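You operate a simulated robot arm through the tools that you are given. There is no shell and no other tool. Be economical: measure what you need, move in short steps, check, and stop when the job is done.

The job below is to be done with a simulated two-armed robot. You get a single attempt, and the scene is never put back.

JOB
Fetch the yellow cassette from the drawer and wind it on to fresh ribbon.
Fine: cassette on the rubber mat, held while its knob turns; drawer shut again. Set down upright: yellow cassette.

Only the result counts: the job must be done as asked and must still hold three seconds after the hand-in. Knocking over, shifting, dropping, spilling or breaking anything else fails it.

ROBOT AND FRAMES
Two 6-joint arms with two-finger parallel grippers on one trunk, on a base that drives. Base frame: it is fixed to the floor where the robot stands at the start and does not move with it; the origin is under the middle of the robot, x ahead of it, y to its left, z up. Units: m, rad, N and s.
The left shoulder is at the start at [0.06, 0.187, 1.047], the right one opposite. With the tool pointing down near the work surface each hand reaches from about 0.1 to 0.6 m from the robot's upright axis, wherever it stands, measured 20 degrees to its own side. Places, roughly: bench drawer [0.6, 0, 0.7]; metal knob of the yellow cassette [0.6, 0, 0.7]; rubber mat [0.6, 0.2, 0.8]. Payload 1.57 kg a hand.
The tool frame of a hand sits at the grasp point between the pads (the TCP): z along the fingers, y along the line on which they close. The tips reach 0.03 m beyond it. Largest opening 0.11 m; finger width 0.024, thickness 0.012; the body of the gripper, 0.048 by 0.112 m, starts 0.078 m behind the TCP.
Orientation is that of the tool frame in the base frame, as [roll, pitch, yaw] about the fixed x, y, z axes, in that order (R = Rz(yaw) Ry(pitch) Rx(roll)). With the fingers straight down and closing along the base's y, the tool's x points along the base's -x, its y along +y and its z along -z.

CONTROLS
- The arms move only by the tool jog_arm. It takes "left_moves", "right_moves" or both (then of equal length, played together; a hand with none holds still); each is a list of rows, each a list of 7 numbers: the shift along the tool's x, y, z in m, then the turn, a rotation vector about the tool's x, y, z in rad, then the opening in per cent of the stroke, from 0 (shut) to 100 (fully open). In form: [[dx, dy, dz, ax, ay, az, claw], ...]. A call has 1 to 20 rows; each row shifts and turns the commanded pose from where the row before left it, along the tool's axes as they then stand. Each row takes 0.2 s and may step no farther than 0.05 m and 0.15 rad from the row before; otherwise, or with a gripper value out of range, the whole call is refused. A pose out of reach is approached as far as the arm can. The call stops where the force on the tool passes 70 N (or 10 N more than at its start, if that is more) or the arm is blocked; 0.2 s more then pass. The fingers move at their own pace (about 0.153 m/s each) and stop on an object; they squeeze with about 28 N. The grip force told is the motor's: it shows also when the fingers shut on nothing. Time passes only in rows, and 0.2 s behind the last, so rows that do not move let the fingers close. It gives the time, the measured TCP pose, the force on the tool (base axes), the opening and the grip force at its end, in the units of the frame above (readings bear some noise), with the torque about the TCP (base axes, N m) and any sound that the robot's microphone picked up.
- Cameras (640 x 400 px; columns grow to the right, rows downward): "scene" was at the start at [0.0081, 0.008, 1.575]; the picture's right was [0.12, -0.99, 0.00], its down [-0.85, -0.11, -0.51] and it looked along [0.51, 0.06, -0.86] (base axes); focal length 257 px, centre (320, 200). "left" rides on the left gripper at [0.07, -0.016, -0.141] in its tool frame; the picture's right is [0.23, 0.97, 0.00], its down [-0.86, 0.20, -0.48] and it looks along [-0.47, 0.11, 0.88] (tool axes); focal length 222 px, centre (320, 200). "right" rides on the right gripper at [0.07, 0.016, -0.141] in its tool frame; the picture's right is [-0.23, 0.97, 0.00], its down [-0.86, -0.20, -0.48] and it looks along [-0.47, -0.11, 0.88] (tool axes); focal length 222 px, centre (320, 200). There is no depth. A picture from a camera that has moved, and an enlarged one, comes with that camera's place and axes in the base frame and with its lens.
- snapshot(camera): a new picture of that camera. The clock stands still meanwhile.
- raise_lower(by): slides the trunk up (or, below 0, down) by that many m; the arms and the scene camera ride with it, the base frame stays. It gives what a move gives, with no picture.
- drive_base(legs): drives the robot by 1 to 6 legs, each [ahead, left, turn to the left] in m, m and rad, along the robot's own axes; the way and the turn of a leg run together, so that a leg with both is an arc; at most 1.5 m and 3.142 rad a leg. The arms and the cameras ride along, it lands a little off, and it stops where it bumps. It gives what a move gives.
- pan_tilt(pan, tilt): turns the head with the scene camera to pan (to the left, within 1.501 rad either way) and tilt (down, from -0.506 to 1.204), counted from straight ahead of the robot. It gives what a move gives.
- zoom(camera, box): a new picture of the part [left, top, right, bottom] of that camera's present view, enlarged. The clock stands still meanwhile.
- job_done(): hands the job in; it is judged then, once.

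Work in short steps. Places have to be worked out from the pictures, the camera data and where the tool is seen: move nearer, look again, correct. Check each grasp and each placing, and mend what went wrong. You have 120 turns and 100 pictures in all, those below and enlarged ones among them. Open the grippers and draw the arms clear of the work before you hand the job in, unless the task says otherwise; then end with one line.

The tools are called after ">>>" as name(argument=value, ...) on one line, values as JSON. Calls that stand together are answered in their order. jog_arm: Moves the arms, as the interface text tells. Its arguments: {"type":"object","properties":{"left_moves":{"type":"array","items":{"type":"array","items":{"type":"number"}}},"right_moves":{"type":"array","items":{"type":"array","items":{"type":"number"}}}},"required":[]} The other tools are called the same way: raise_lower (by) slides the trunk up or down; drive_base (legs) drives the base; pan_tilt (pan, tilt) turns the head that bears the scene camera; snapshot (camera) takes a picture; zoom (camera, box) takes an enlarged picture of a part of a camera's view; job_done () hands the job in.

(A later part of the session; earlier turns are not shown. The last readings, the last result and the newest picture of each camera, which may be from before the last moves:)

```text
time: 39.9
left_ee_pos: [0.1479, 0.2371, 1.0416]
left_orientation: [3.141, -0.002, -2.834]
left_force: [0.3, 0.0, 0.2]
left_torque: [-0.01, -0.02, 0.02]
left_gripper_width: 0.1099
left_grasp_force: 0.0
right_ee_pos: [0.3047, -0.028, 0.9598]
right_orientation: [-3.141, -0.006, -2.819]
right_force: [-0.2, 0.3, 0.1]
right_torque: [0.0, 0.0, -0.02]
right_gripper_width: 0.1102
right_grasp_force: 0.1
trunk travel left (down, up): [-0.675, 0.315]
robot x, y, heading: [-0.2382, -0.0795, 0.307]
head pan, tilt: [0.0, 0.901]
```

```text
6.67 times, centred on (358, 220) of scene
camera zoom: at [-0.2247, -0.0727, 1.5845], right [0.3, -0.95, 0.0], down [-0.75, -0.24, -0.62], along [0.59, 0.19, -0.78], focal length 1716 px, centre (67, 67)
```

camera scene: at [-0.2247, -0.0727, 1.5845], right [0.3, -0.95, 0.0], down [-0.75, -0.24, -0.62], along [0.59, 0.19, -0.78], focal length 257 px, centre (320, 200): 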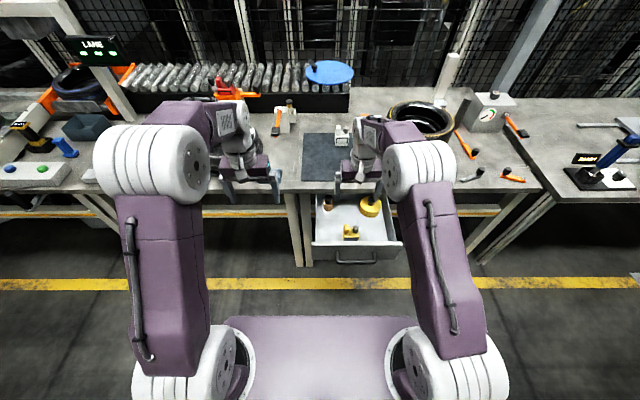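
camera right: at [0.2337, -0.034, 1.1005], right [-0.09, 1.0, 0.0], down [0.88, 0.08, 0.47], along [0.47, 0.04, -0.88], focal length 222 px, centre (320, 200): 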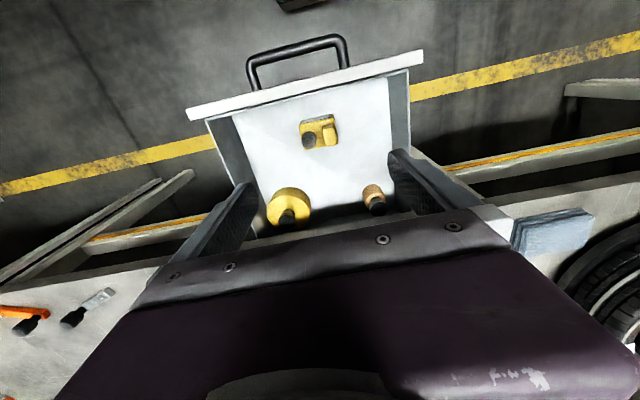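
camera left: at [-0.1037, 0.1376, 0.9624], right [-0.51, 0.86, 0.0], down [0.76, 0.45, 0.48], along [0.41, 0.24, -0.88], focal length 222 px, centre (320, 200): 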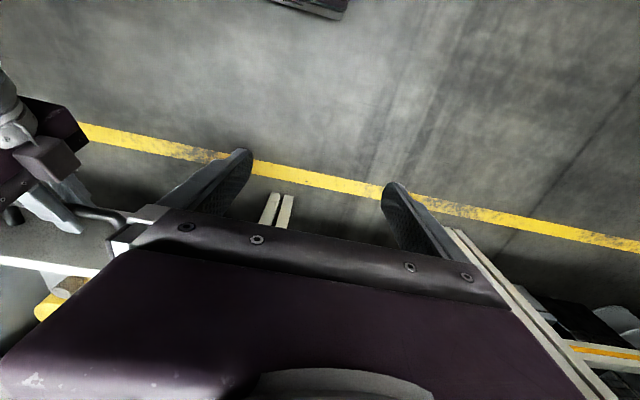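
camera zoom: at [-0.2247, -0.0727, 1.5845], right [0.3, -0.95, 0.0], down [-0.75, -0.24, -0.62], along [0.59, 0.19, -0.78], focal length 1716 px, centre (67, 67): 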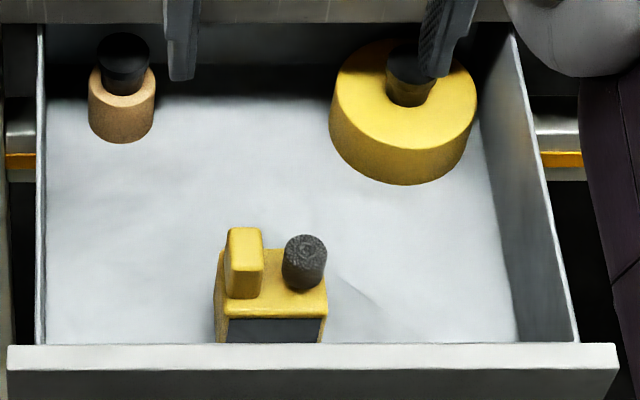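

Cassette is aligned with the bench: body ~0.053 wide, centred near (0.311, -0.030), knob top z≈0.755. I descend above it, then check.

>>> jog_arm(right_moves=[[-0.005, -0.004, 0.04, 0, 0, 0, 100], [0, 0, 0.04, 0, 0, 0, 100], [0, 0, 0.04, 0, 0, 0, 100], [0, 0, 0.03, 0, 0, 0, 100]])

>>> snapshot(camera="right")

>>> zoom(camera="scene", box=[310, 180, 406, 250])

```text
time: 40.9
left_ee_pos: [0.15, 0.2354, 1.0401]
left_orientation: [-3.141, -0.002, -2.835]
left_force: [-1.2, 0.1, 0.2]
left_torque: [0.01, 0.02, -0.02]
left_gripper_width: 0.1101
left_grasp_force: 0.1
right_ee_pos: [0.3114, -0.0302, 0.8114]
right_orientation: [-3.14, -0.005, -2.822]
right_force: [0.3, -0.4, 0.0]
right_torque: [0.03, 0.02, 0.0]
right_gripper_width: 0.1098
right_grasp_force: 0.0
trunk travel left (down, up): [-0.675, 0.315]
robot x, y, heading: [-0.2394, -0.0797, 0.309]
head pan, tilt: [0.0, 0.901]
```

```text
69 pictures are left
camera right: at [0.2405, -0.037, 0.9513], right [-0.09, 1.0, 0.0], down [0.88, 0.08, 0.47], along [0.47, 0.04, -0.88], focal length 222 px, centre (320, 200)
```

right: 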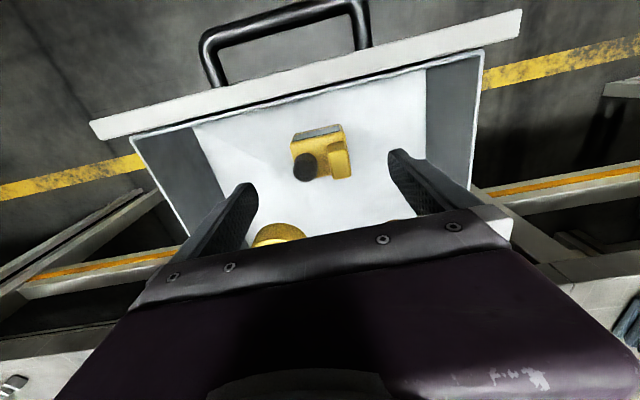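

```text
5.71 times, centred on (358, 215) of scene
camera zoom: at [-0.2242, -0.0734, 1.5846], right [0.3, -0.95, 0.0], down [-0.75, -0.24, -0.62], along [0.59, 0.19, -0.78], focal length 1470 px, centre (103, 114)
```

zoom: 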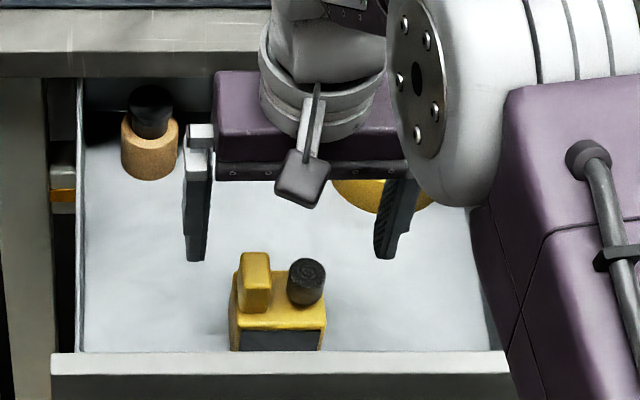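

I'll zoom to refine the cassette's height and offset.

>>> zoom(camera="right", box=[260, 110, 388, 190])

```text
5.00 times, centred on (324, 150) of right
camera zoom: at [0.2405, -0.037, 0.9513], right [-0.09, 1.0, 0.0], down [0.88, 0.08, 0.47], along [0.47, 0.04, -0.88], focal length 1111 px, centre (300, 450)
```

zoom: 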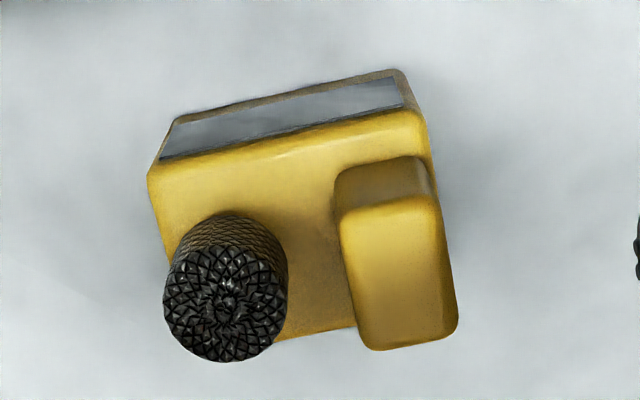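

Refined: knob top z≈0.733, body top ≈0.713, floor ≈0.66, centre matches the TCP. Descend to z=0.70 and close.

>>> jog_arm(right_moves=[[-0.003, -0.001, 0.04, 0, 0, 0, 100], [0, 0, 0.04, 0, 0, 0, 100], [0, 0, 0.03, 0, 0, 0, 100]])

>>> snapshot(camera="right")

```text
time: 41.7
left_ee_pos: [0.1492, 0.2356, 1.0412]
left_orientation: [-3.141, -0.002, -2.834]
left_force: [0.6, -1.1, -0.6]
left_torque: [0.05, -0.01, 0.04]
left_gripper_width: 0.11
left_grasp_force: 0.1
right_ee_pos: [0.3133, -0.0308, 0.7016]
right_orientation: [-3.141, -0.004, -2.823]
right_force: [0.3, 0.0, -0.5]
right_torque: [-0.01, 0.02, 0.01]
right_gripper_width: 0.1101
right_grasp_force: 0.1
trunk travel left (down, up): [-0.675, 0.315]
robot x, y, heading: [-0.2417, -0.0765, 0.307]
head pan, tilt: [0.0, 0.901]
```

```text
66 pictures are left
camera right: at [0.2419, -0.0386, 0.8414], right [-0.09, 1.0, 0.0], down [0.88, 0.08, 0.48], along [0.47, 0.04, -0.88], focal length 222 px, centre (320, 200)
```

right: 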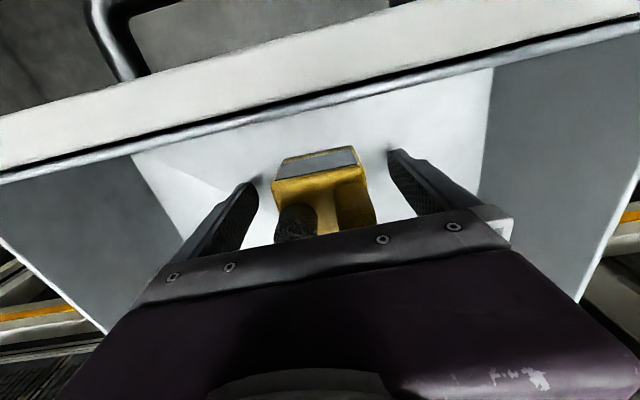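

Well centred; close.

>>> jog_arm(right_moves=[[0, 0, 0, 0, 0, 0, 60], [0, 0, 0, 0, 0, 0, 0], [0, 0, 0, 0, 0, 0, 0]])

>>> snapshot(camera="right")

```text
time: 42.5
left_ee_pos: [0.1485, 0.2357, 1.0406]
left_orientation: [-3.141, -0.002, -2.835]
left_force: [0.7, 0.4, 0.3]
left_torque: [0.01, 0.04, -0.03]
left_gripper_width: 0.11
left_grasp_force: 0.1
right_ee_pos: [0.3115, -0.0311, 0.7024]
right_orientation: [-3.139, -0.004, -2.82]
right_force: [-0.4, 0.4, 0.1]
right_torque: [0.05, 0.03, -0.04]
right_gripper_width: 0.0619
right_grasp_force: 28.3
trunk travel left (down, up): [-0.675, 0.315]
robot x, y, heading: [-0.2425, -0.0769, 0.304]
head pan, tilt: [0.0, 0.901]
```

```text
65 pictures are left
camera right: at [0.2418, -0.0386, 0.8415], right [-0.09, 1.0, 0.0], down [0.88, 0.08, 0.47], along [0.47, 0.04, -0.88], focal length 222 px, centre (320, 200)
```

right: 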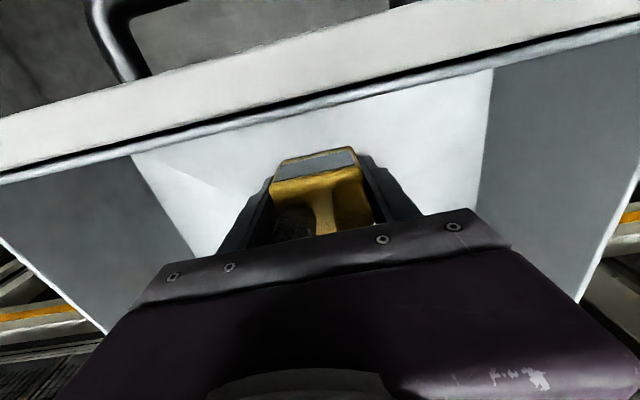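

Holding it (0.062 m, 28 N). Lift to z≈0.95, shift left toward the mat line, then check.

>>> jog_arm(right_moves=[[0, 0, -0.03, 0, 0, 0, 0], [0, 0, -0.045, 0, 0, 0, 0], [0, 0, -0.045, 0, 0, 0, 0], [0, 0, -0.045, 0, 0, 0, 0], [0, 0, -0.045, 0, 0, 0, 0], [0, 0.03, -0.035, 0, 0, 0, 0], [0, 0.04, 0, 0, 0, 0, 0]])

>>> snapshot(camera="scene")

>>> snapshot(camera="right")

```text
time: 44.1
left_ee_pos: [0.149, 0.2362, 1.0413]
left_orientation: [-3.139, 0.0, -2.834]
left_force: [0.2, -0.5, -0.3]
left_torque: [-0.01, -0.02, 0.01]
left_gripper_width: 0.1099
left_grasp_force: 0.0
right_ee_pos: [0.2885, 0.0394, 0.9469]
right_orientation: [-3.137, -0.006, -2.82]
right_force: [0.4, -0.5, -1.5]
right_torque: [0.01, -0.03, 0.01]
right_gripper_width: 0.0618
right_grasp_force: 27.8
trunk travel left (down, up): [-0.675, 0.315]
robot x, y, heading: [-0.2387, -0.0768, 0.312]
head pan, tilt: [0.0, 0.901]
```

```text
64 pictures are left
camera scene: at [-0.2249, -0.0717, 1.5845], right [0.3, -0.95, 0.0], down [-0.75, -0.24, -0.62], along [0.59, 0.19, -0.78], focal length 257 px, centre (320, 200)
```

scene: 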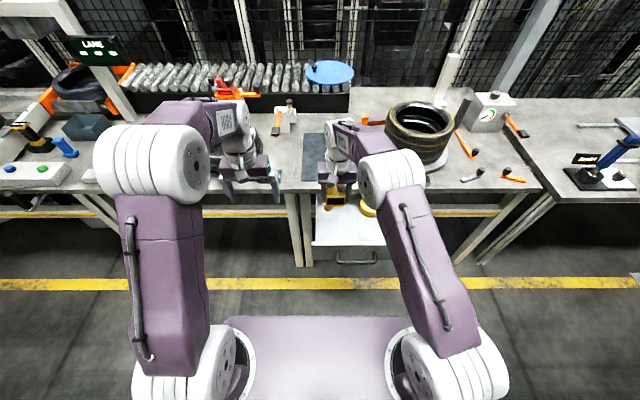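

```text
63 pictures are left
camera right: at [0.2184, 0.032, 1.088], right [-0.09, 1.0, 0.0], down [0.88, 0.08, 0.47], along [0.47, 0.04, -0.88], focal length 222 px, centre (320, 200)
```

right: 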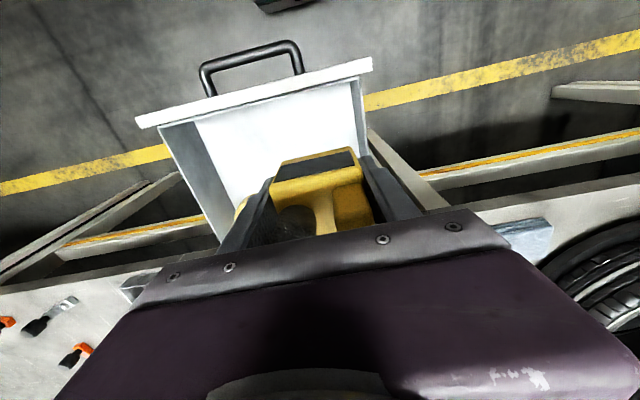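

Cassette held securely. Drive forward 0.25 so the mat is within reach.

>>> drive_base(legs=[[0.25, 0, 0]])

>>> snapshot(camera="scene")

>>> snapshot(camera="right")

```text
time: 45.9
left_ee_pos: [0.3864, 0.3133, 1.0408]
left_orientation: [-3.14, 0.001, -2.832]
left_force: [0.9, 0.3, -0.2]
left_torque: [0.04, -0.02, -0.01]
left_gripper_width: 0.1101
left_grasp_force: 0.1
right_ee_pos: [0.5277, 0.116, 0.9458]
right_orientation: [-3.139, -0.005, -2.816]
right_force: [0.4, 0.0, -1.7]
right_torque: [0.0, 0.05, 0.04]
right_gripper_width: 0.0614
right_grasp_force: 27.5
trunk travel left (down, up): [-0.675, 0.315]
robot x, y, heading: [-0.0001, -0.0019, 0.31]
head pan, tilt: [0.0, 0.901]
```

```text
62 pictures are left
camera scene: at [0.0149, 0.0029, 1.5846], right [0.31, -0.95, 0.0], down [-0.75, -0.24, -0.62], along [0.59, 0.19, -0.78], focal length 257 px, centre (320, 200)
```

scene: 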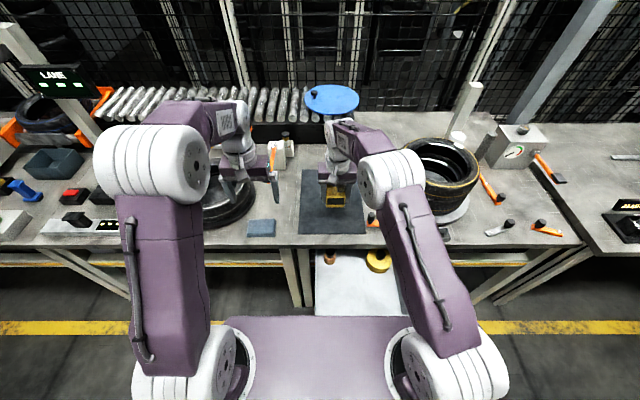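

```text
61 pictures are left
camera right: at [0.458, 0.1087, 1.088], right [-0.1, 1.0, 0.0], down [0.88, 0.09, 0.47], along [0.47, 0.04, -0.88], focal length 222 px, centre (320, 200)
```

right: 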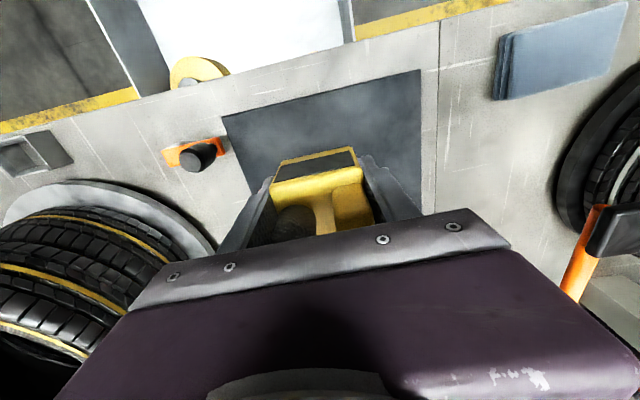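

TCP is above the mat centreline (n≈0.54, s≈-0.05). I go slightly further in and descend gently until contact.

>>> jog_arm(right_moves=[[-0.015, 0, 0.03, 0, 0, 0, 0], [0, 0, 0.03, 0, 0, 0, 0], [0, 0, 0.015, 0, 0, 0, 0]])

>>> snapshot(camera="scene")

```text
time: 46.7
left_ee_pos: [0.3871, 0.3134, 1.0412]
left_orientation: [-3.141, -0.002, -2.83]
left_force: [-0.7, 0.8, 0.3]
left_torque: [-0.02, 0.02, 0.02]
left_gripper_width: 0.1099
left_grasp_force: 0.0
right_ee_pos: [0.5423, 0.1212, 0.8712]
right_orientation: [-3.139, -0.004, -2.818]
right_force: [0.2, 0.4, -0.9]
right_torque: [0.02, -0.03, 0.02]
right_gripper_width: 0.0617
right_grasp_force: 28.2
trunk travel left (down, up): [-0.675, 0.315]
robot x, y, heading: [0.0012, -0.0015, 0.311]
head pan, tilt: [0.0, 0.901]
```

```text
60 pictures are left
camera scene: at [0.0157, 0.0033, 1.5846], right [0.31, -0.95, 0.0], down [-0.75, -0.24, -0.62], along [0.59, 0.19, -0.78], focal length 257 px, centre (320, 200)
```

scene: 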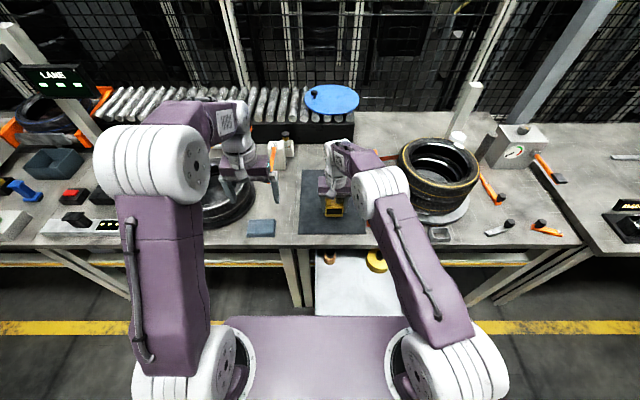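

Continue in 4–5 mm steps watching the vertical force.

>>> jog_arm(right_moves=[[0, 0, 0.006, 0, 0, 0, 0], [0, 0, 0.005, 0, 0, 0, 0], [0, 0, 0.004, 0, 0, 0, 0]])

>>> zoom(camera="scene", box=[280, 150, 400, 250])

```text
time: 47.5
left_ee_pos: [0.3883, 0.3139, 1.0409]
left_orientation: [3.14, -0.003, -2.831]
left_force: [-0.4, -0.5, 0.4]
left_torque: [0.01, 0.01, 0.02]
left_gripper_width: 0.1102
left_grasp_force: 0.0
right_ee_pos: [0.5425, 0.1203, 0.8576]
right_orientation: [-3.141, -0.005, -2.817]
right_force: [1.0, -0.5, -0.3]
right_torque: [-0.01, -0.01, -0.02]
right_gripper_width: 0.0616
right_grasp_force: 27.6
trunk travel left (down, up): [-0.675, 0.315]
robot x, y, heading: [-0.0027, -0.0041, 0.307]
head pan, tilt: [0.0, 0.901]
```

```text
4.00 times, centred on (340, 200) of scene
camera zoom: at [0.0155, 0.0032, 1.5845], right [0.31, -0.95, 0.0], down [-0.75, -0.24, -0.62], along [0.59, 0.19, -0.78], focal length 1029 px, centre (240, 200)
```

zoom: 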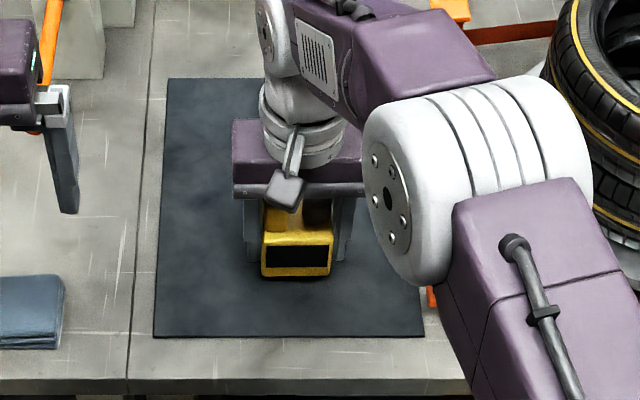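

>>> jog_arm(right_moves=[[0, 0, 0.003, 0, 0, 0, 0], [0, 0, 0.003, 0, 0, 0, 0], [0, 0, 0.003, 0, 0, 0, 0]])

```text
time: 48.3
left_ee_pos: [0.3869, 0.3123, 1.0411]
left_orientation: [3.141, -0.003, -2.831]
left_force: [0.6, -0.2, -0.6]
left_torque: [0.01, 0.04, 0.01]
left_gripper_width: 0.1101
left_grasp_force: 0.1
right_ee_pos: [0.5418, 0.1209, 0.8473]
right_orientation: [-3.138, -0.005, -2.816]
right_force: [0.1, 0.3, -1.7]
right_torque: [0.04, -0.02, -0.01]
right_gripper_width: 0.0618
right_grasp_force: 28.0
trunk travel left (down, up): [-0.675, 0.315]
robot x, y, heading: [-0.0043, -0.0022, 0.314]
head pan, tilt: [0.0, 0.901]
```

Still no contact; keep going in small steps.

>>> jog_arm(right_moves=[[0, 0, 0.003, 0, 0, 0, 0], [0, 0, 0.003, 0, 0, 0, 0], [0, 0, 0.003, 0, 0, 0, 0]])

```text
time: 49.1
left_ee_pos: [0.3862, 0.3138, 1.0422]
left_orientation: [3.141, 0.0, -2.83]
left_force: [0.3, -0.7, -0.2]
left_torque: [0.02, 0.01, 0.0]
left_gripper_width: 0.11
left_grasp_force: 0.1
right_ee_pos: [0.542, 0.1204, 0.842]
right_orientation: [-3.139, -0.001, -2.816]
right_force: [1.9, -1.0, 19.5]
right_torque: [0.34, -0.01, -0.02]
right_gripper_width: 0.0618
right_grasp_force: 28.1
trunk travel left (down, up): [-0.675, 0.315]
robot x, y, heading: [0.0044, 0.0034, 0.311]
head pan, tilt: [0.0, 0.901]
```

Contact (19.5 N). Back off slightly, open, and raise straight up.

>>> jog_arm(right_moves=[[0, 0, -0.003, 0, 0, 0, 0], [0, 0, 0, 0, 0, 0, 75], [0, 0, 0, 0, 0, 0, 100], [0, 0, -0.03, 0, 0, 0, 100], [0, 0, -0.05, 0, 0, 0, 100], [0, 0, -0.05, 0, 0, 0, 100]])

>>> snapshot(camera="right")

>>> zoom(camera="scene", box=[280, 150, 400, 250])

```text
time: 50.5
left_ee_pos: [0.3874, 0.3114, 1.0412]
left_orientation: [3.14, 0.0, -2.833]
left_force: [-0.2, 0.1, 0.4]
left_torque: [0.03, 0.0, -0.02]
left_gripper_width: 0.1101
left_grasp_force: 0.0
right_ee_pos: [0.5421, 0.1212, 0.9733]
right_orientation: [-3.137, -0.003, -2.817]
right_force: [-0.1, -0.3, 0.0]
right_torque: [0.05, -0.01, -0.02]
right_gripper_width: 0.1099
right_grasp_force: 0.2
trunk travel left (down, up): [-0.675, 0.315]
robot x, y, heading: [0.0033, -0.001, 0.312]
head pan, tilt: [0.0, 0.901]
```

```text
58 pictures are left
camera right: at [0.472, 0.113, 1.1137], right [-0.1, 1.0, 0.0], down [0.88, 0.09, 0.47], along [0.47, 0.04, -0.88], focal length 222 px, centre (320, 200)
```

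right: 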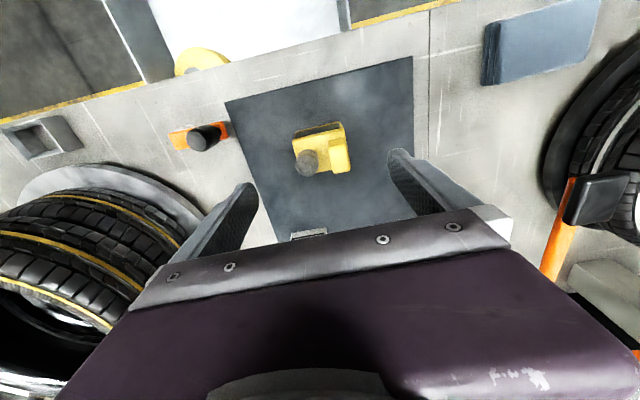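

```text
4.00 times, centred on (340, 200) of scene
camera zoom: at [0.0146, 0.0029, 1.5845], right [0.31, -0.95, 0.0], down [-0.75, -0.24, -0.62], along [0.59, 0.19, -0.78], focal length 1029 px, centre (240, 200)
```

zoom: 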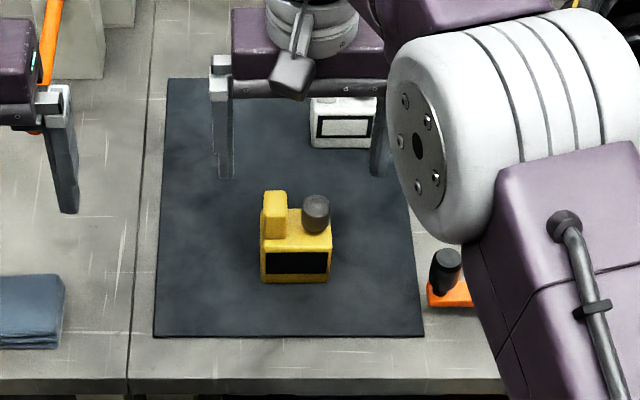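

The yellow cassette is upright on the mat; its window is black while the white one's is light — so winding should turn the window light. I'll prepare the left hand: yaw 90° and tilt ~50° so it can hold the body from the left, and raise the right hand a bit out of the way. First zoom on the windows.

>>> zoom(camera="scene", box=[335, 165, 385, 225])

>>> jog_arm(left_moves=[[0, 0, 0, 0, 0, 0.15, 80], [0, 0, 0, 0, 0, 0.15, 80], [0, 0, 0, 0, 0, 0.15, 80], [0, 0, 0, 0, 0, 0.15, 80], [0, 0, 0, 0, 0, 0.15, 80], [0, 0, 0, 0, 0, 0.15, 80], [0, 0, 0, 0, 0, 0.15, 80], [0, 0, 0, 0, 0, 0.15, 80], [0, 0, 0, 0, 0, 0.15, 80], [0, 0, 0, 0, 0, 0.15, 80], [0, 0, 0, 0, 0, 0.07, 80], [0, 0, 0, 0, -0.15, 0, 80], [0, 0, 0, 0, -0.15, 0, 80], [0, 0, 0, 0, -0.15, 0, 80], [0, 0, 0, 0, -0.15, 0, 80], [0, 0, 0, 0, -0.15, 0, 80], [0, 0, 0, 0, -0.12, 0, 80]])

>>> snapshot(camera="left")

```text
6.67 times, centred on (360, 195) of scene
camera zoom: at [0.0146, 0.0029, 1.5845], right [0.31, -0.95, 0.0], down [-0.75, -0.24, -0.62], along [0.59, 0.19, -0.78], focal length 1716 px, centre (53, 233)
```

zoom: 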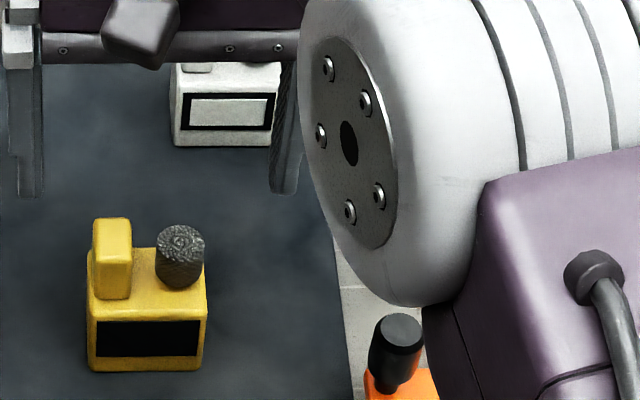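

```text
time: 54.1
left_ee_pos: [0.388, 0.3126, 1.0406]
left_orientation: [-3.142, 0.871, 1.881]
left_force: [-0.9, 0.0, 0.3]
left_torque: [0.0, -0.04, 0.01]
left_gripper_width: 0.0882
left_grasp_force: 0.1
right_ee_pos: [0.5426, 0.121, 0.9727]
right_orientation: [-3.14, -0.005, -2.816]
right_force: [-0.1, 0.5, -0.1]
right_torque: [-0.03, -0.04, -0.03]
right_gripper_width: 0.11
right_grasp_force: 0.1
trunk travel left (down, up): [-0.675, 0.315]
robot x, y, heading: [-0.0011, 0.0016, 0.31]
head pan, tilt: [0.0, 0.901]
```

```text
55 pictures are left
camera left: at [0.3261, 0.4535, 1.0778], right [0.88, 0.44, -0.17], down [0.25, -0.11, 0.96], along [0.4, -0.89, -0.21], focal length 222 px, centre (320, 200)
```

left: 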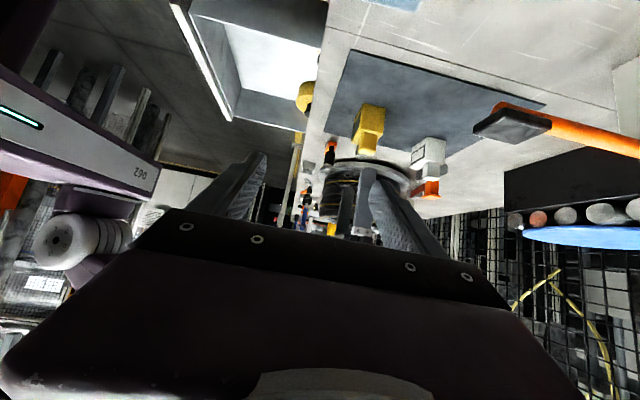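

Left hand is oriented. Move it to a pre-grasp left of the cassette while raising the right hand.

>>> jog_arm(left_moves=[[0.002, 0.022, 0.042, 0, 0, 0, 80], [0.002, 0.022, 0.042, 0, 0, 0, 80], [0.002, 0.022, 0.042, 0, 0, 0, 80], [0.002, 0.022, 0.042, 0, 0, 0, 80]], right_moves=[[0, 0, -0.04, 0, 0, 0, 100], [0, 0, -0.04, 0, 0, 0, 100], [0, 0, 0, 0, 0, 0, 100], [0, 0, 0, 0, 0, 0, 100]])

>>> snapshot(camera="left")

>>> snapshot(camera="scene")

>>> snapshot(camera="right")

```text
time: 55.1
left_ee_pos: [0.5096, 0.2221, 0.9234]
left_orientation: [-3.138, 0.87, 1.885]
left_force: [0.8, -0.3, -0.2]
left_torque: [0.0, 0.01, -0.02]
left_gripper_width: 0.0883
left_grasp_force: 0.1
right_ee_pos: [0.5442, 0.1211, 1.0529]
right_orientation: [-3.14, -0.006, -2.816]
right_force: [0.7, -0.1, -0.4]
right_torque: [0.0, 0.0, 0.0]
right_gripper_width: 0.1099
right_grasp_force: 0.0
trunk travel left (down, up): [-0.675, 0.315]
robot x, y, heading: [-0.0021, 0.0001, 0.309]
head pan, tilt: [0.0, 0.901]
```

```text
54 pictures are left
camera left: at [0.4484, 0.3615, 0.9615], right [0.88, 0.44, -0.18], down [0.25, -0.12, 0.96], along [0.4, -0.89, -0.21], focal length 222 px, centre (320, 200)
```

left: 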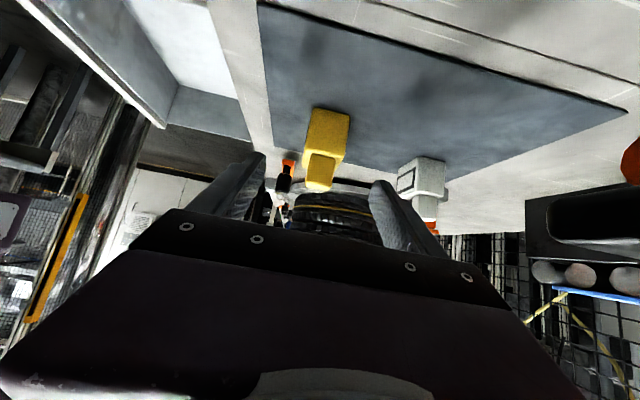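

```text
53 pictures are left
camera scene: at [0.0173, 0.0028, 1.5846], right [0.31, -0.95, 0.0], down [-0.75, -0.24, -0.62], along [0.59, 0.19, -0.78], focal length 257 px, centre (320, 200)
```

scene: 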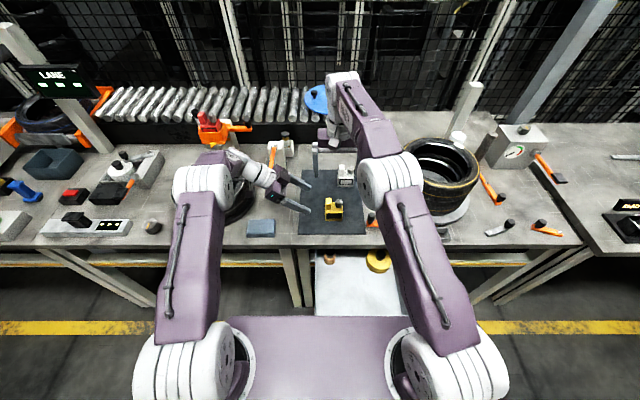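

```text
52 pictures are left
camera right: at [0.4745, 0.1132, 1.1922], right [-0.1, 1.0, 0.0], down [0.88, 0.09, 0.47], along [0.47, 0.04, -0.88], focal length 222 px, centre (320, 200)
```

right: 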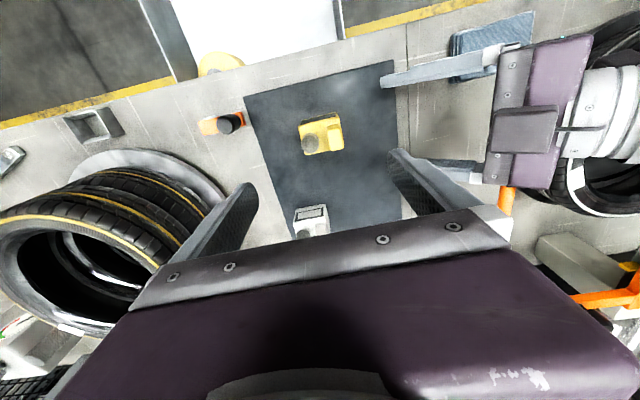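

Alignment looks right. Advance 0.10 along the tool and check.

>>> jog_arm(left_moves=[[0, 0, 0.04, 0, 0, 0, 80], [0, 0, 0.04, 0, 0, 0, 80], [0, 0, 0.02, 0, 0, 0, 80]])

>>> snapshot(camera="left")

>>> zoom(camera="right", box=[240, 50, 480, 200])

>>> zoom(camera="scene", box=[280, 150, 400, 250])

```text
time: 55.9
left_ee_pos: [0.5332, 0.1486, 0.861]
left_orientation: [-3.141, 0.868, 1.884]
left_force: [0.7, 0.7, -0.6]
left_torque: [-0.03, 0.01, 0.0]
left_gripper_width: 0.0882
left_grasp_force: 0.0
right_ee_pos: [0.5431, 0.1217, 1.0518]
right_orientation: [-3.137, -0.007, -2.817]
right_force: [-0.3, 0.4, -0.7]
right_torque: [0.0, -0.02, 0.0]
right_gripper_width: 0.11
right_grasp_force: 0.1
trunk travel left (down, up): [-0.675, 0.315]
robot x, y, heading: [-0.0008, 0.0002, 0.305]
head pan, tilt: [0.0, 0.901]
```

```text
51 pictures are left
camera left: at [0.4703, 0.2893, 0.8981], right [0.88, 0.44, -0.17], down [0.25, -0.12, 0.96], along [0.4, -0.89, -0.21], focal length 222 px, centre (320, 200)
```

left: 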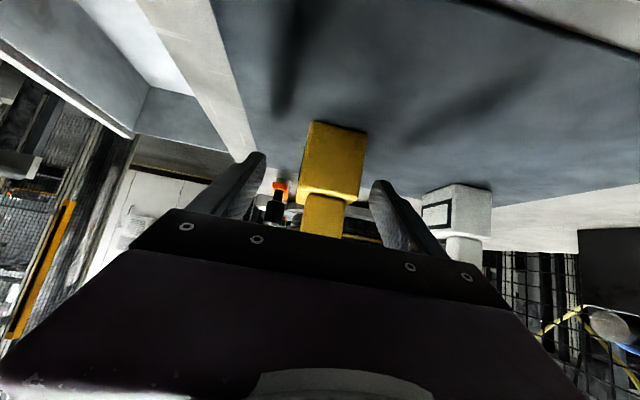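

```text
2.67 times, centred on (360, 125) of right
camera zoom: at [0.4729, 0.1136, 1.1927], right [-0.1, 1.0, 0.0], down [0.88, 0.09, 0.47], along [0.47, 0.04, -0.88], focal length 592 px, centre (213, 400)
```

zoom: 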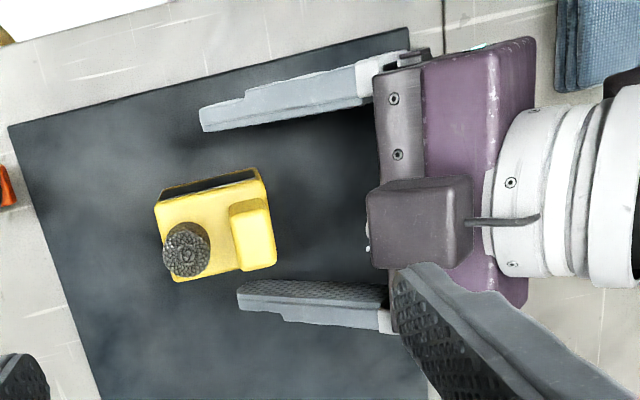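

```text
4.00 times, centred on (340, 200) of scene
camera zoom: at [0.0151, 0.0032, 1.5846], right [0.31, -0.95, 0.0], down [-0.75, -0.24, -0.62], along [0.59, 0.19, -0.78], focal length 1029 px, centre (240, 200)
```

zoom: 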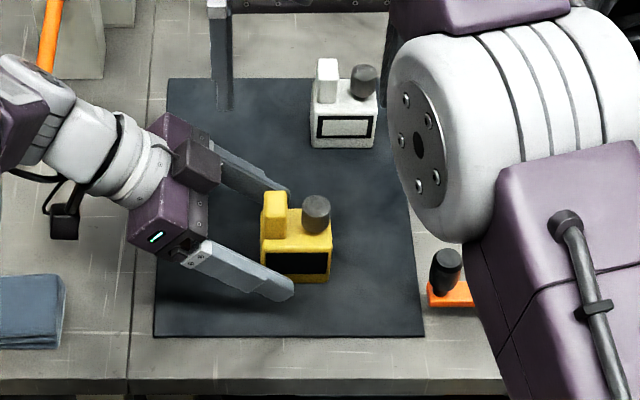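

Body sits about 1 cm further in (+n) than the finger midline; correct by 0.01, advance 0.03 and close gently.

>>> jog_arm(left_moves=[[0, 0.011, 0, 0, 0, 0, 80], [0, 0, 0.02, 0, 0, 0, 80], [0, 0, 0.01, 0, 0, 0, 80]])

>>> zoom(camera="right", box=[240, 50, 480, 200])

```text
time: 56.7
left_ee_pos: [0.5504, 0.1309, 0.8414]
left_orientation: [-3.139, 0.87, 1.884]
left_force: [0.5, 0.2, 1.2]
left_torque: [-0.01, 0.01, -0.04]
left_gripper_width: 0.0876
left_grasp_force: 0.1
right_ee_pos: [0.5439, 0.1207, 1.0518]
right_orientation: [-3.137, -0.004, -2.817]
right_force: [0.5, 0.0, -0.6]
right_torque: [0.0, 0.03, 0.03]
right_gripper_width: 0.1101
right_grasp_force: 0.1
trunk travel left (down, up): [-0.675, 0.315]
robot x, y, heading: [-0.002, -0.0019, 0.309]
head pan, tilt: [0.0, 0.901]
```

```text
2.67 times, centred on (360, 125) of right
camera zoom: at [0.4732, 0.1136, 1.1925], right [-0.1, 1.0, 0.0], down [0.88, 0.09, 0.47], along [0.47, 0.04, -0.88], focal length 592 px, centre (213, 400)
```

zoom: 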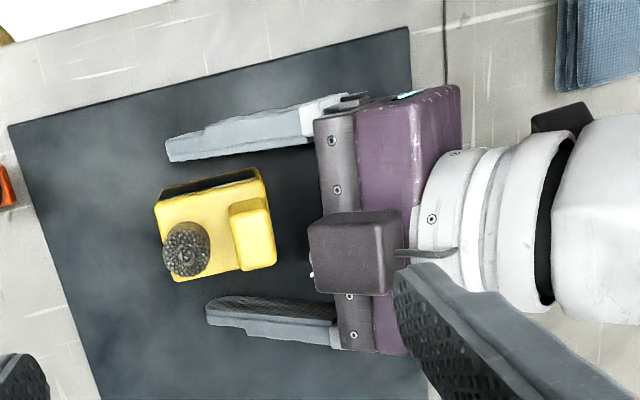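

Centred. Close the left hand on the body.

>>> jog_arm(left_moves=[[0, 0, 0, 0, 0, 0, 55], [0, 0, 0, 0, 0, 0, 0], [0, 0, 0, 0, 0, 0, 0]])

>>> zoom(camera="right", box=[260, 80, 420, 180])

>>> zoom(camera="scene", box=[290, 170, 380, 240])

```text
time: 57.5
left_ee_pos: [0.5514, 0.131, 0.8408]
left_orientation: [-3.138, 0.872, 1.884]
left_force: [0.2, -0.2, 0.2]
left_torque: [-0.04, -0.01, -0.01]
left_gripper_width: 0.0457
left_grasp_force: 27.9
right_ee_pos: [0.5447, 0.1204, 1.0514]
right_orientation: [-3.139, -0.006, -2.817]
right_force: [-0.4, 0.1, 0.4]
right_torque: [0.04, 0.01, 0.03]
right_gripper_width: 0.1101
right_grasp_force: 0.0
trunk travel left (down, up): [-0.675, 0.315]
robot x, y, heading: [-0.0029, -0.0009, 0.309]
head pan, tilt: [0.0, 0.901]
```

```text
4.00 times, centred on (340, 130) of right
camera zoom: at [0.4733, 0.1134, 1.1925], right [-0.1, 1.0, 0.0], down [0.88, 0.09, 0.47], along [0.47, 0.04, -0.88], focal length 888 px, centre (240, 480)
```

zoom: 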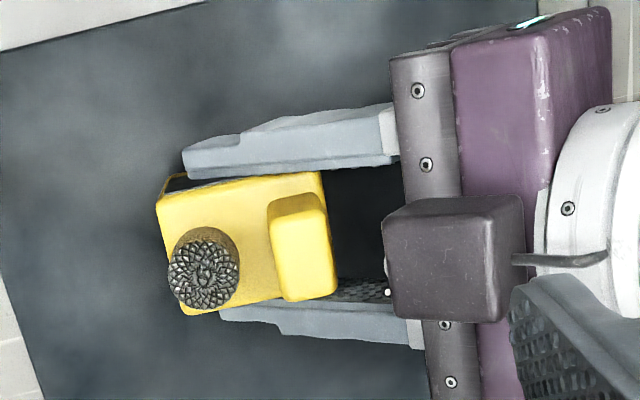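

```text
5.71 times, centred on (335, 205) of scene
camera zoom: at [0.0155, 0.0031, 1.5845], right [0.31, -0.95, 0.0], down [-0.75, -0.24, -0.62], along [0.59, 0.19, -0.78], focal length 1470 px, centre (234, 171)
```

zoom: 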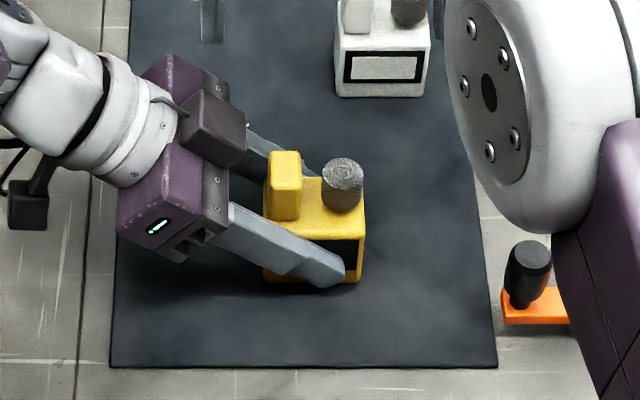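

The cassette is held (0.0457 m, 28 N). Now I position the right hand over the knob (≈(0.557, 0.106)) and pre-rotate it so its fingers clear the tab.

>>> jog_arm(right_moves=[[-0.007, -0.0175, 0, 0, 0, 0, 60], [0, 0, 0, 0, 0, -0.15, 60], [0, 0, 0, 0, 0, -0.15, 60], [0, 0, 0, 0, 0, -0.15, 60], [0, 0, 0, 0, 0, -0.15, 60], [0, 0, 0, 0, 0, -0.15, 60], [0, 0, 0, 0, 0, -0.15, 60], [0, 0, 0.04, 0, 0, 0, 60], [0, 0, 0.04, 0, 0, 0, 60]])

>>> snapshot(camera="right")

```text
time: 59.5
left_ee_pos: [0.5513, 0.1308, 0.8413]
left_orientation: [-3.14, 0.87, 1.885]
left_force: [0.1, 0.5, 0.0]
left_torque: [-0.03, -0.04, -0.03]
left_gripper_width: 0.0457
left_grasp_force: 27.5
right_ee_pos: [0.5541, 0.1071, 0.9716]
right_orientation: [3.139, -0.003, -1.917]
right_force: [0.1, 0.3, 0.0]
right_torque: [0.03, -0.02, -0.02]
right_gripper_width: 0.0659
right_grasp_force: 0.0
trunk travel left (down, up): [-0.675, 0.315]
robot x, y, heading: [-0.0019, 0.0007, 0.305]
head pan, tilt: [0.0, 0.901]
```

```text
45 pictures are left
camera right: at [0.5167, 0.0463, 1.1125], right [-0.84, 0.54, 0.0], down [0.48, 0.74, 0.47], along [0.26, 0.4, -0.88], focal length 222 px, centre (320, 200)
```

right: 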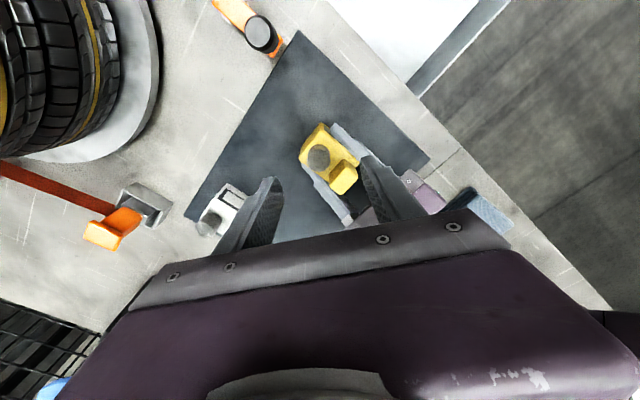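

Well centred over the knob. Zoom to check for direction marks and exact centring.

>>> zoom(camera="right", box=[280, 110, 380, 210])

```text
4.00 times, centred on (330, 160) of right
camera zoom: at [0.5167, 0.0463, 1.1125], right [-0.84, 0.54, 0.0], down [0.48, 0.74, 0.47], along [0.26, 0.4, -0.88], focal length 888 px, centre (280, 360)
```

zoom: 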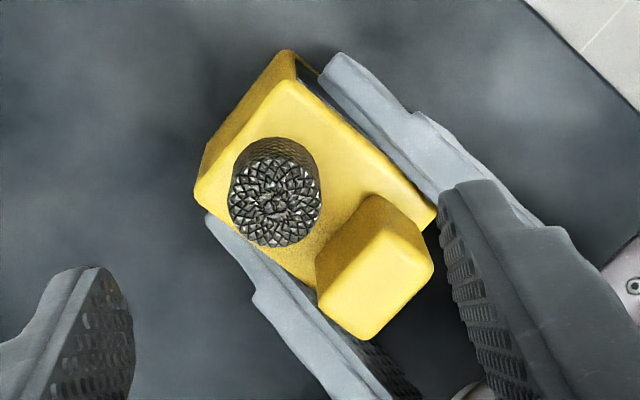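

No marks seen. I apply a small centring shift, rotate so the fingers close along the bench normal (clear of the tab), then descend to just around the knob.

>>> jog_arm(right_moves=[[-0.004, -0.002, 0, 0, 0, 0, 50], [0, 0, 0, 0, 0, -0.14, 50], [0, 0, 0, 0, 0, -0.14, 50], [0, 0, 0, 0, 0, -0.14, 50], [0, 0, 0, 0, 0, -0.14, 50], [0, 0, 0, 0, 0, -0.11, 50], [0, 0, 0.03, 0, 0, 0, 50], [0, 0, 0.02, 0, 0, 0, 50]])

>>> zoom(camera="right", box=[220, 100, 420, 225])

```text
time: 61.3
left_ee_pos: [0.5504, 0.1307, 0.8417]
left_orientation: [-3.141, 0.868, 1.884]
left_force: [-0.9, -0.3, -0.3]
left_torque: [0.01, 0.01, -0.02]
left_gripper_width: 0.0455
left_grasp_force: 28.3
right_ee_pos: [0.5595, 0.1091, 0.9227]
right_orientation: [3.136, -0.001, -1.246]
right_force: [-0.4, 0.2, 1.0]
right_torque: [-0.01, 0.02, 0.0]
right_gripper_width: 0.055
right_grasp_force: 0.1
trunk travel left (down, up): [-0.675, 0.315]
robot x, y, heading: [-0.0034, -0.0022, 0.311]
head pan, tilt: [0.0, 0.901]
```

```text
3.20 times, centred on (320, 162) of right
camera zoom: at [0.5664, 0.0374, 1.0625], right [-1.0, -0.09, 0.0], down [-0.08, 0.88, 0.48], along [-0.05, 0.47, -0.88], focal length 711 px, centre (320, 320)
```

zoom: 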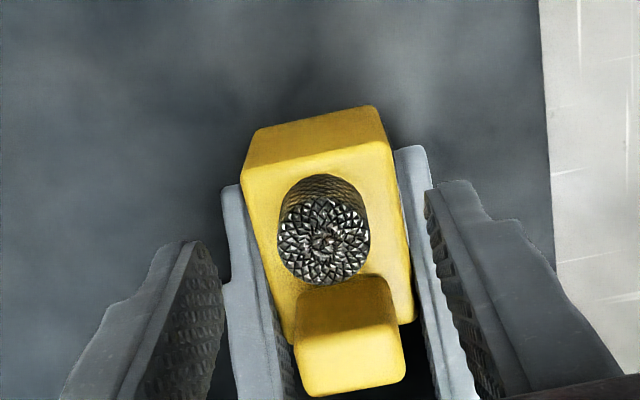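

Centred within ~1.5 mm. Descend 0.03 and close on the knob.

>>> jog_arm(right_moves=[[0, 0.001, 0.015, 0, 0, 0, 50], [0, 0, 0.015, 0, 0, 0, 50], [0, 0, 0, 0, 0, 0, 20], [0, 0, 0, 0, 0, 0, 0], [0, 0, 0, 0, 0, 0, 0]])

>>> zoom(camera="right", box=[220, 100, 420, 225])

>>> zoom(camera="scene", box=[290, 170, 380, 240])

```text
time: 62.5
left_ee_pos: [0.5502, 0.1312, 0.8422]
left_orientation: [-3.14, 0.87, 1.882]
left_force: [-5.7, 0.5, 2.7]
left_torque: [-0.08, -0.06, -0.14]
left_gripper_width: 0.0456
left_grasp_force: 28.0
right_ee_pos: [0.5573, 0.1091, 0.8911]
right_orientation: [3.136, -0.003, -1.249]
right_force: [5.6, 0.8, -2.4]
right_torque: [0.06, -0.21, 0.01]
right_gripper_width: 0.0238
right_grasp_force: 27.7
trunk travel left (down, up): [-0.675, 0.315]
robot x, y, heading: [-0.0006, 0.002, 0.314]
head pan, tilt: [0.0, 0.901]
```

```text
3.20 times, centred on (320, 162) of right
camera zoom: at [0.5651, 0.0361, 1.0318], right [-1.0, -0.09, 0.0], down [-0.08, 0.88, 0.48], along [-0.05, 0.47, -0.88], focal length 711 px, centre (320, 320)
```

zoom: 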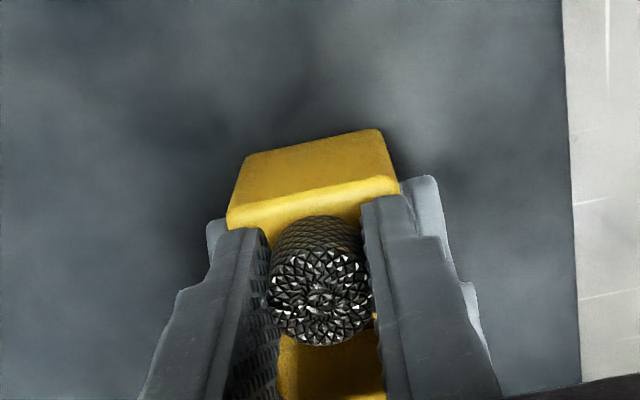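

```text
5.71 times, centred on (335, 205) of scene
camera zoom: at [0.0156, 0.0032, 1.5845], right [0.31, -0.95, 0.0], down [-0.75, -0.24, -0.62], along [0.59, 0.19, -0.78], focal length 1470 px, centre (234, 171)
```

zoom: 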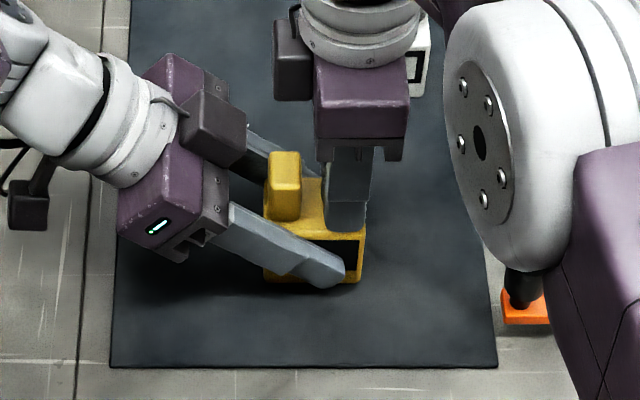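

Knob gripped (0.0238 m). Turn clockwise (seen from above) 0.5 rad slowly and watch torque, sound and the window.

>>> jog_arm(right_moves=[[0, 0, 0, 0, 0, 0.1, 0], [0, 0, 0, 0, 0, 0.1, 0], [0, 0, 0, 0, 0, 0.1, 0], [0, 0, 0, 0, 0, 0.1, 0], [0, 0, 0, 0, 0, 0.1, 0]])

>>> zoom(camera="scene", box=[320, 185, 370, 225])

```text
time: 63.7
left_ee_pos: [0.5507, 0.1313, 0.8421]
left_orientation: [-3.139, 0.872, 1.883]
left_force: [-12.0, 0.8, 7.8]
left_torque: [-0.05, -0.28, -0.32]
left_gripper_width: 0.0456
left_grasp_force: 27.9
right_ee_pos: [0.5569, 0.1085, 0.8926]
right_orientation: [3.14, -0.005, -1.748]
right_force: [11.9, 0.4, -8.8]
right_torque: [-0.2, -0.32, 0.09]
right_gripper_width: 0.0236
right_grasp_force: 28.1
trunk travel left (down, up): [-0.675, 0.315]
robot x, y, heading: [0.001, 0.0001, 0.311]
head pan, tilt: [0.0, 0.901]
```

```text
10.00 times, centred on (345, 205) of scene
camera zoom: at [0.0156, 0.0032, 1.5845], right [0.31, -0.95, 0.0], down [-0.75, -0.24, -0.62], along [0.59, 0.19, -0.78], focal length 2573 px, centre (70, 150)
```

zoom: 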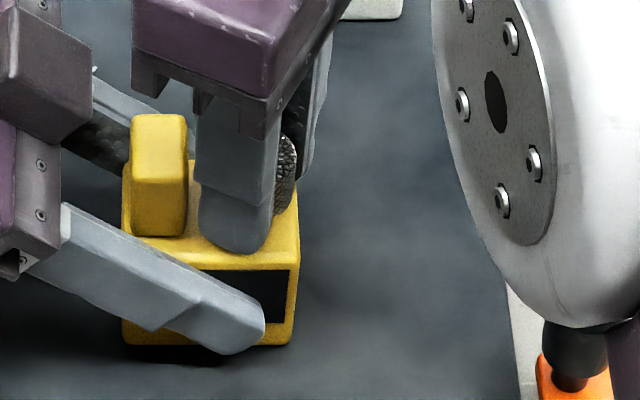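

The knob turned ~0.5 rad with low torque; no change visible yet. I ratchet: open, lift slightly, rotate back 1.0, re-grip, turn clockwise 1.0 again.

>>> jog_arm(right_moves=[[0, 0, 0, 0, 0, 0, 38], [0, 0, -0.025, 0, 0, 0, 38], [0, -0.001, 0, 0, 0, -0.145, 38], [0, 0, 0, 0, 0, -0.145, 38], [0, 0, 0, 0, 0, -0.145, 38], [0, 0, 0, 0, 0, -0.145, 38], [0, 0, 0, 0, 0, -0.145, 38], [0, 0, 0, 0, 0, -0.145, 38], [0, 0, 0, 0, 0, -0.145, 38], [0, 0, 0.025, 0, 0, 0, 38], [0, 0, 0, 0, 0, 0, 0], [0, 0, 0, 0, 0, 0, 0], [0, 0, 0, 0, 0, 0.145, 0], [0, 0, 0, 0, 0, 0.145, 0], [0, 0, 0, 0, 0, 0.145, 0], [0, 0, 0, 0, 0, 0.145, 0], [0, 0, 0, 0, 0, 0.145, 0], [0, 0, 0, 0, 0, 0.145, 0], [0, 0, 0, 0, 0, 0.145, 0]])

>>> zoom(camera="scene", box=[320, 185, 370, 225])

```text
time: 67.7
left_ee_pos: [0.5495, 0.1316, 0.8413]
left_orientation: [-3.139, 0.871, 1.885]
left_force: [6.0, 0.3, 2.0]
left_torque: [-0.07, 0.43, 0.06]
left_gripper_width: 0.0456
left_grasp_force: 28.0
right_ee_pos: [0.5575, 0.109, 0.8925]
right_orientation: [3.137, -0.005, -1.749]
right_force: [-5.4, 0.1, -2.1]
right_torque: [-0.01, -0.11, 0.11]
right_gripper_width: 0.0233
right_grasp_force: 28.5
trunk travel left (down, up): [-0.675, 0.315]
robot x, y, heading: [0.0019, -0.0003, 0.309]
head pan, tilt: [0.0, 0.901]
```

```text
10.00 times, centred on (345, 205) of scene
camera zoom: at [0.0156, 0.0032, 1.5845], right [0.31, -0.95, 0.0], down [-0.75, -0.24, -0.62], along [0.59, 0.19, -0.78], focal length 2573 px, centre (70, 150)
```

zoom: 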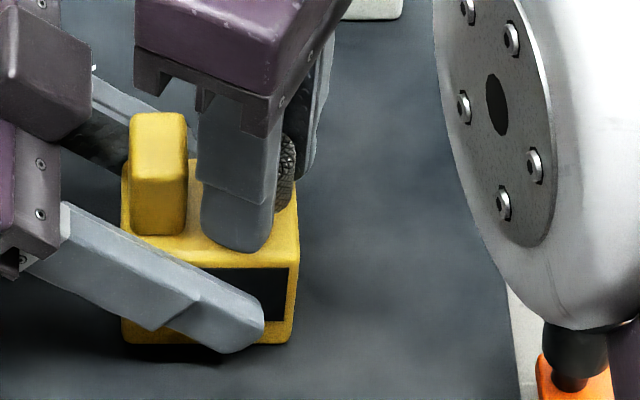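

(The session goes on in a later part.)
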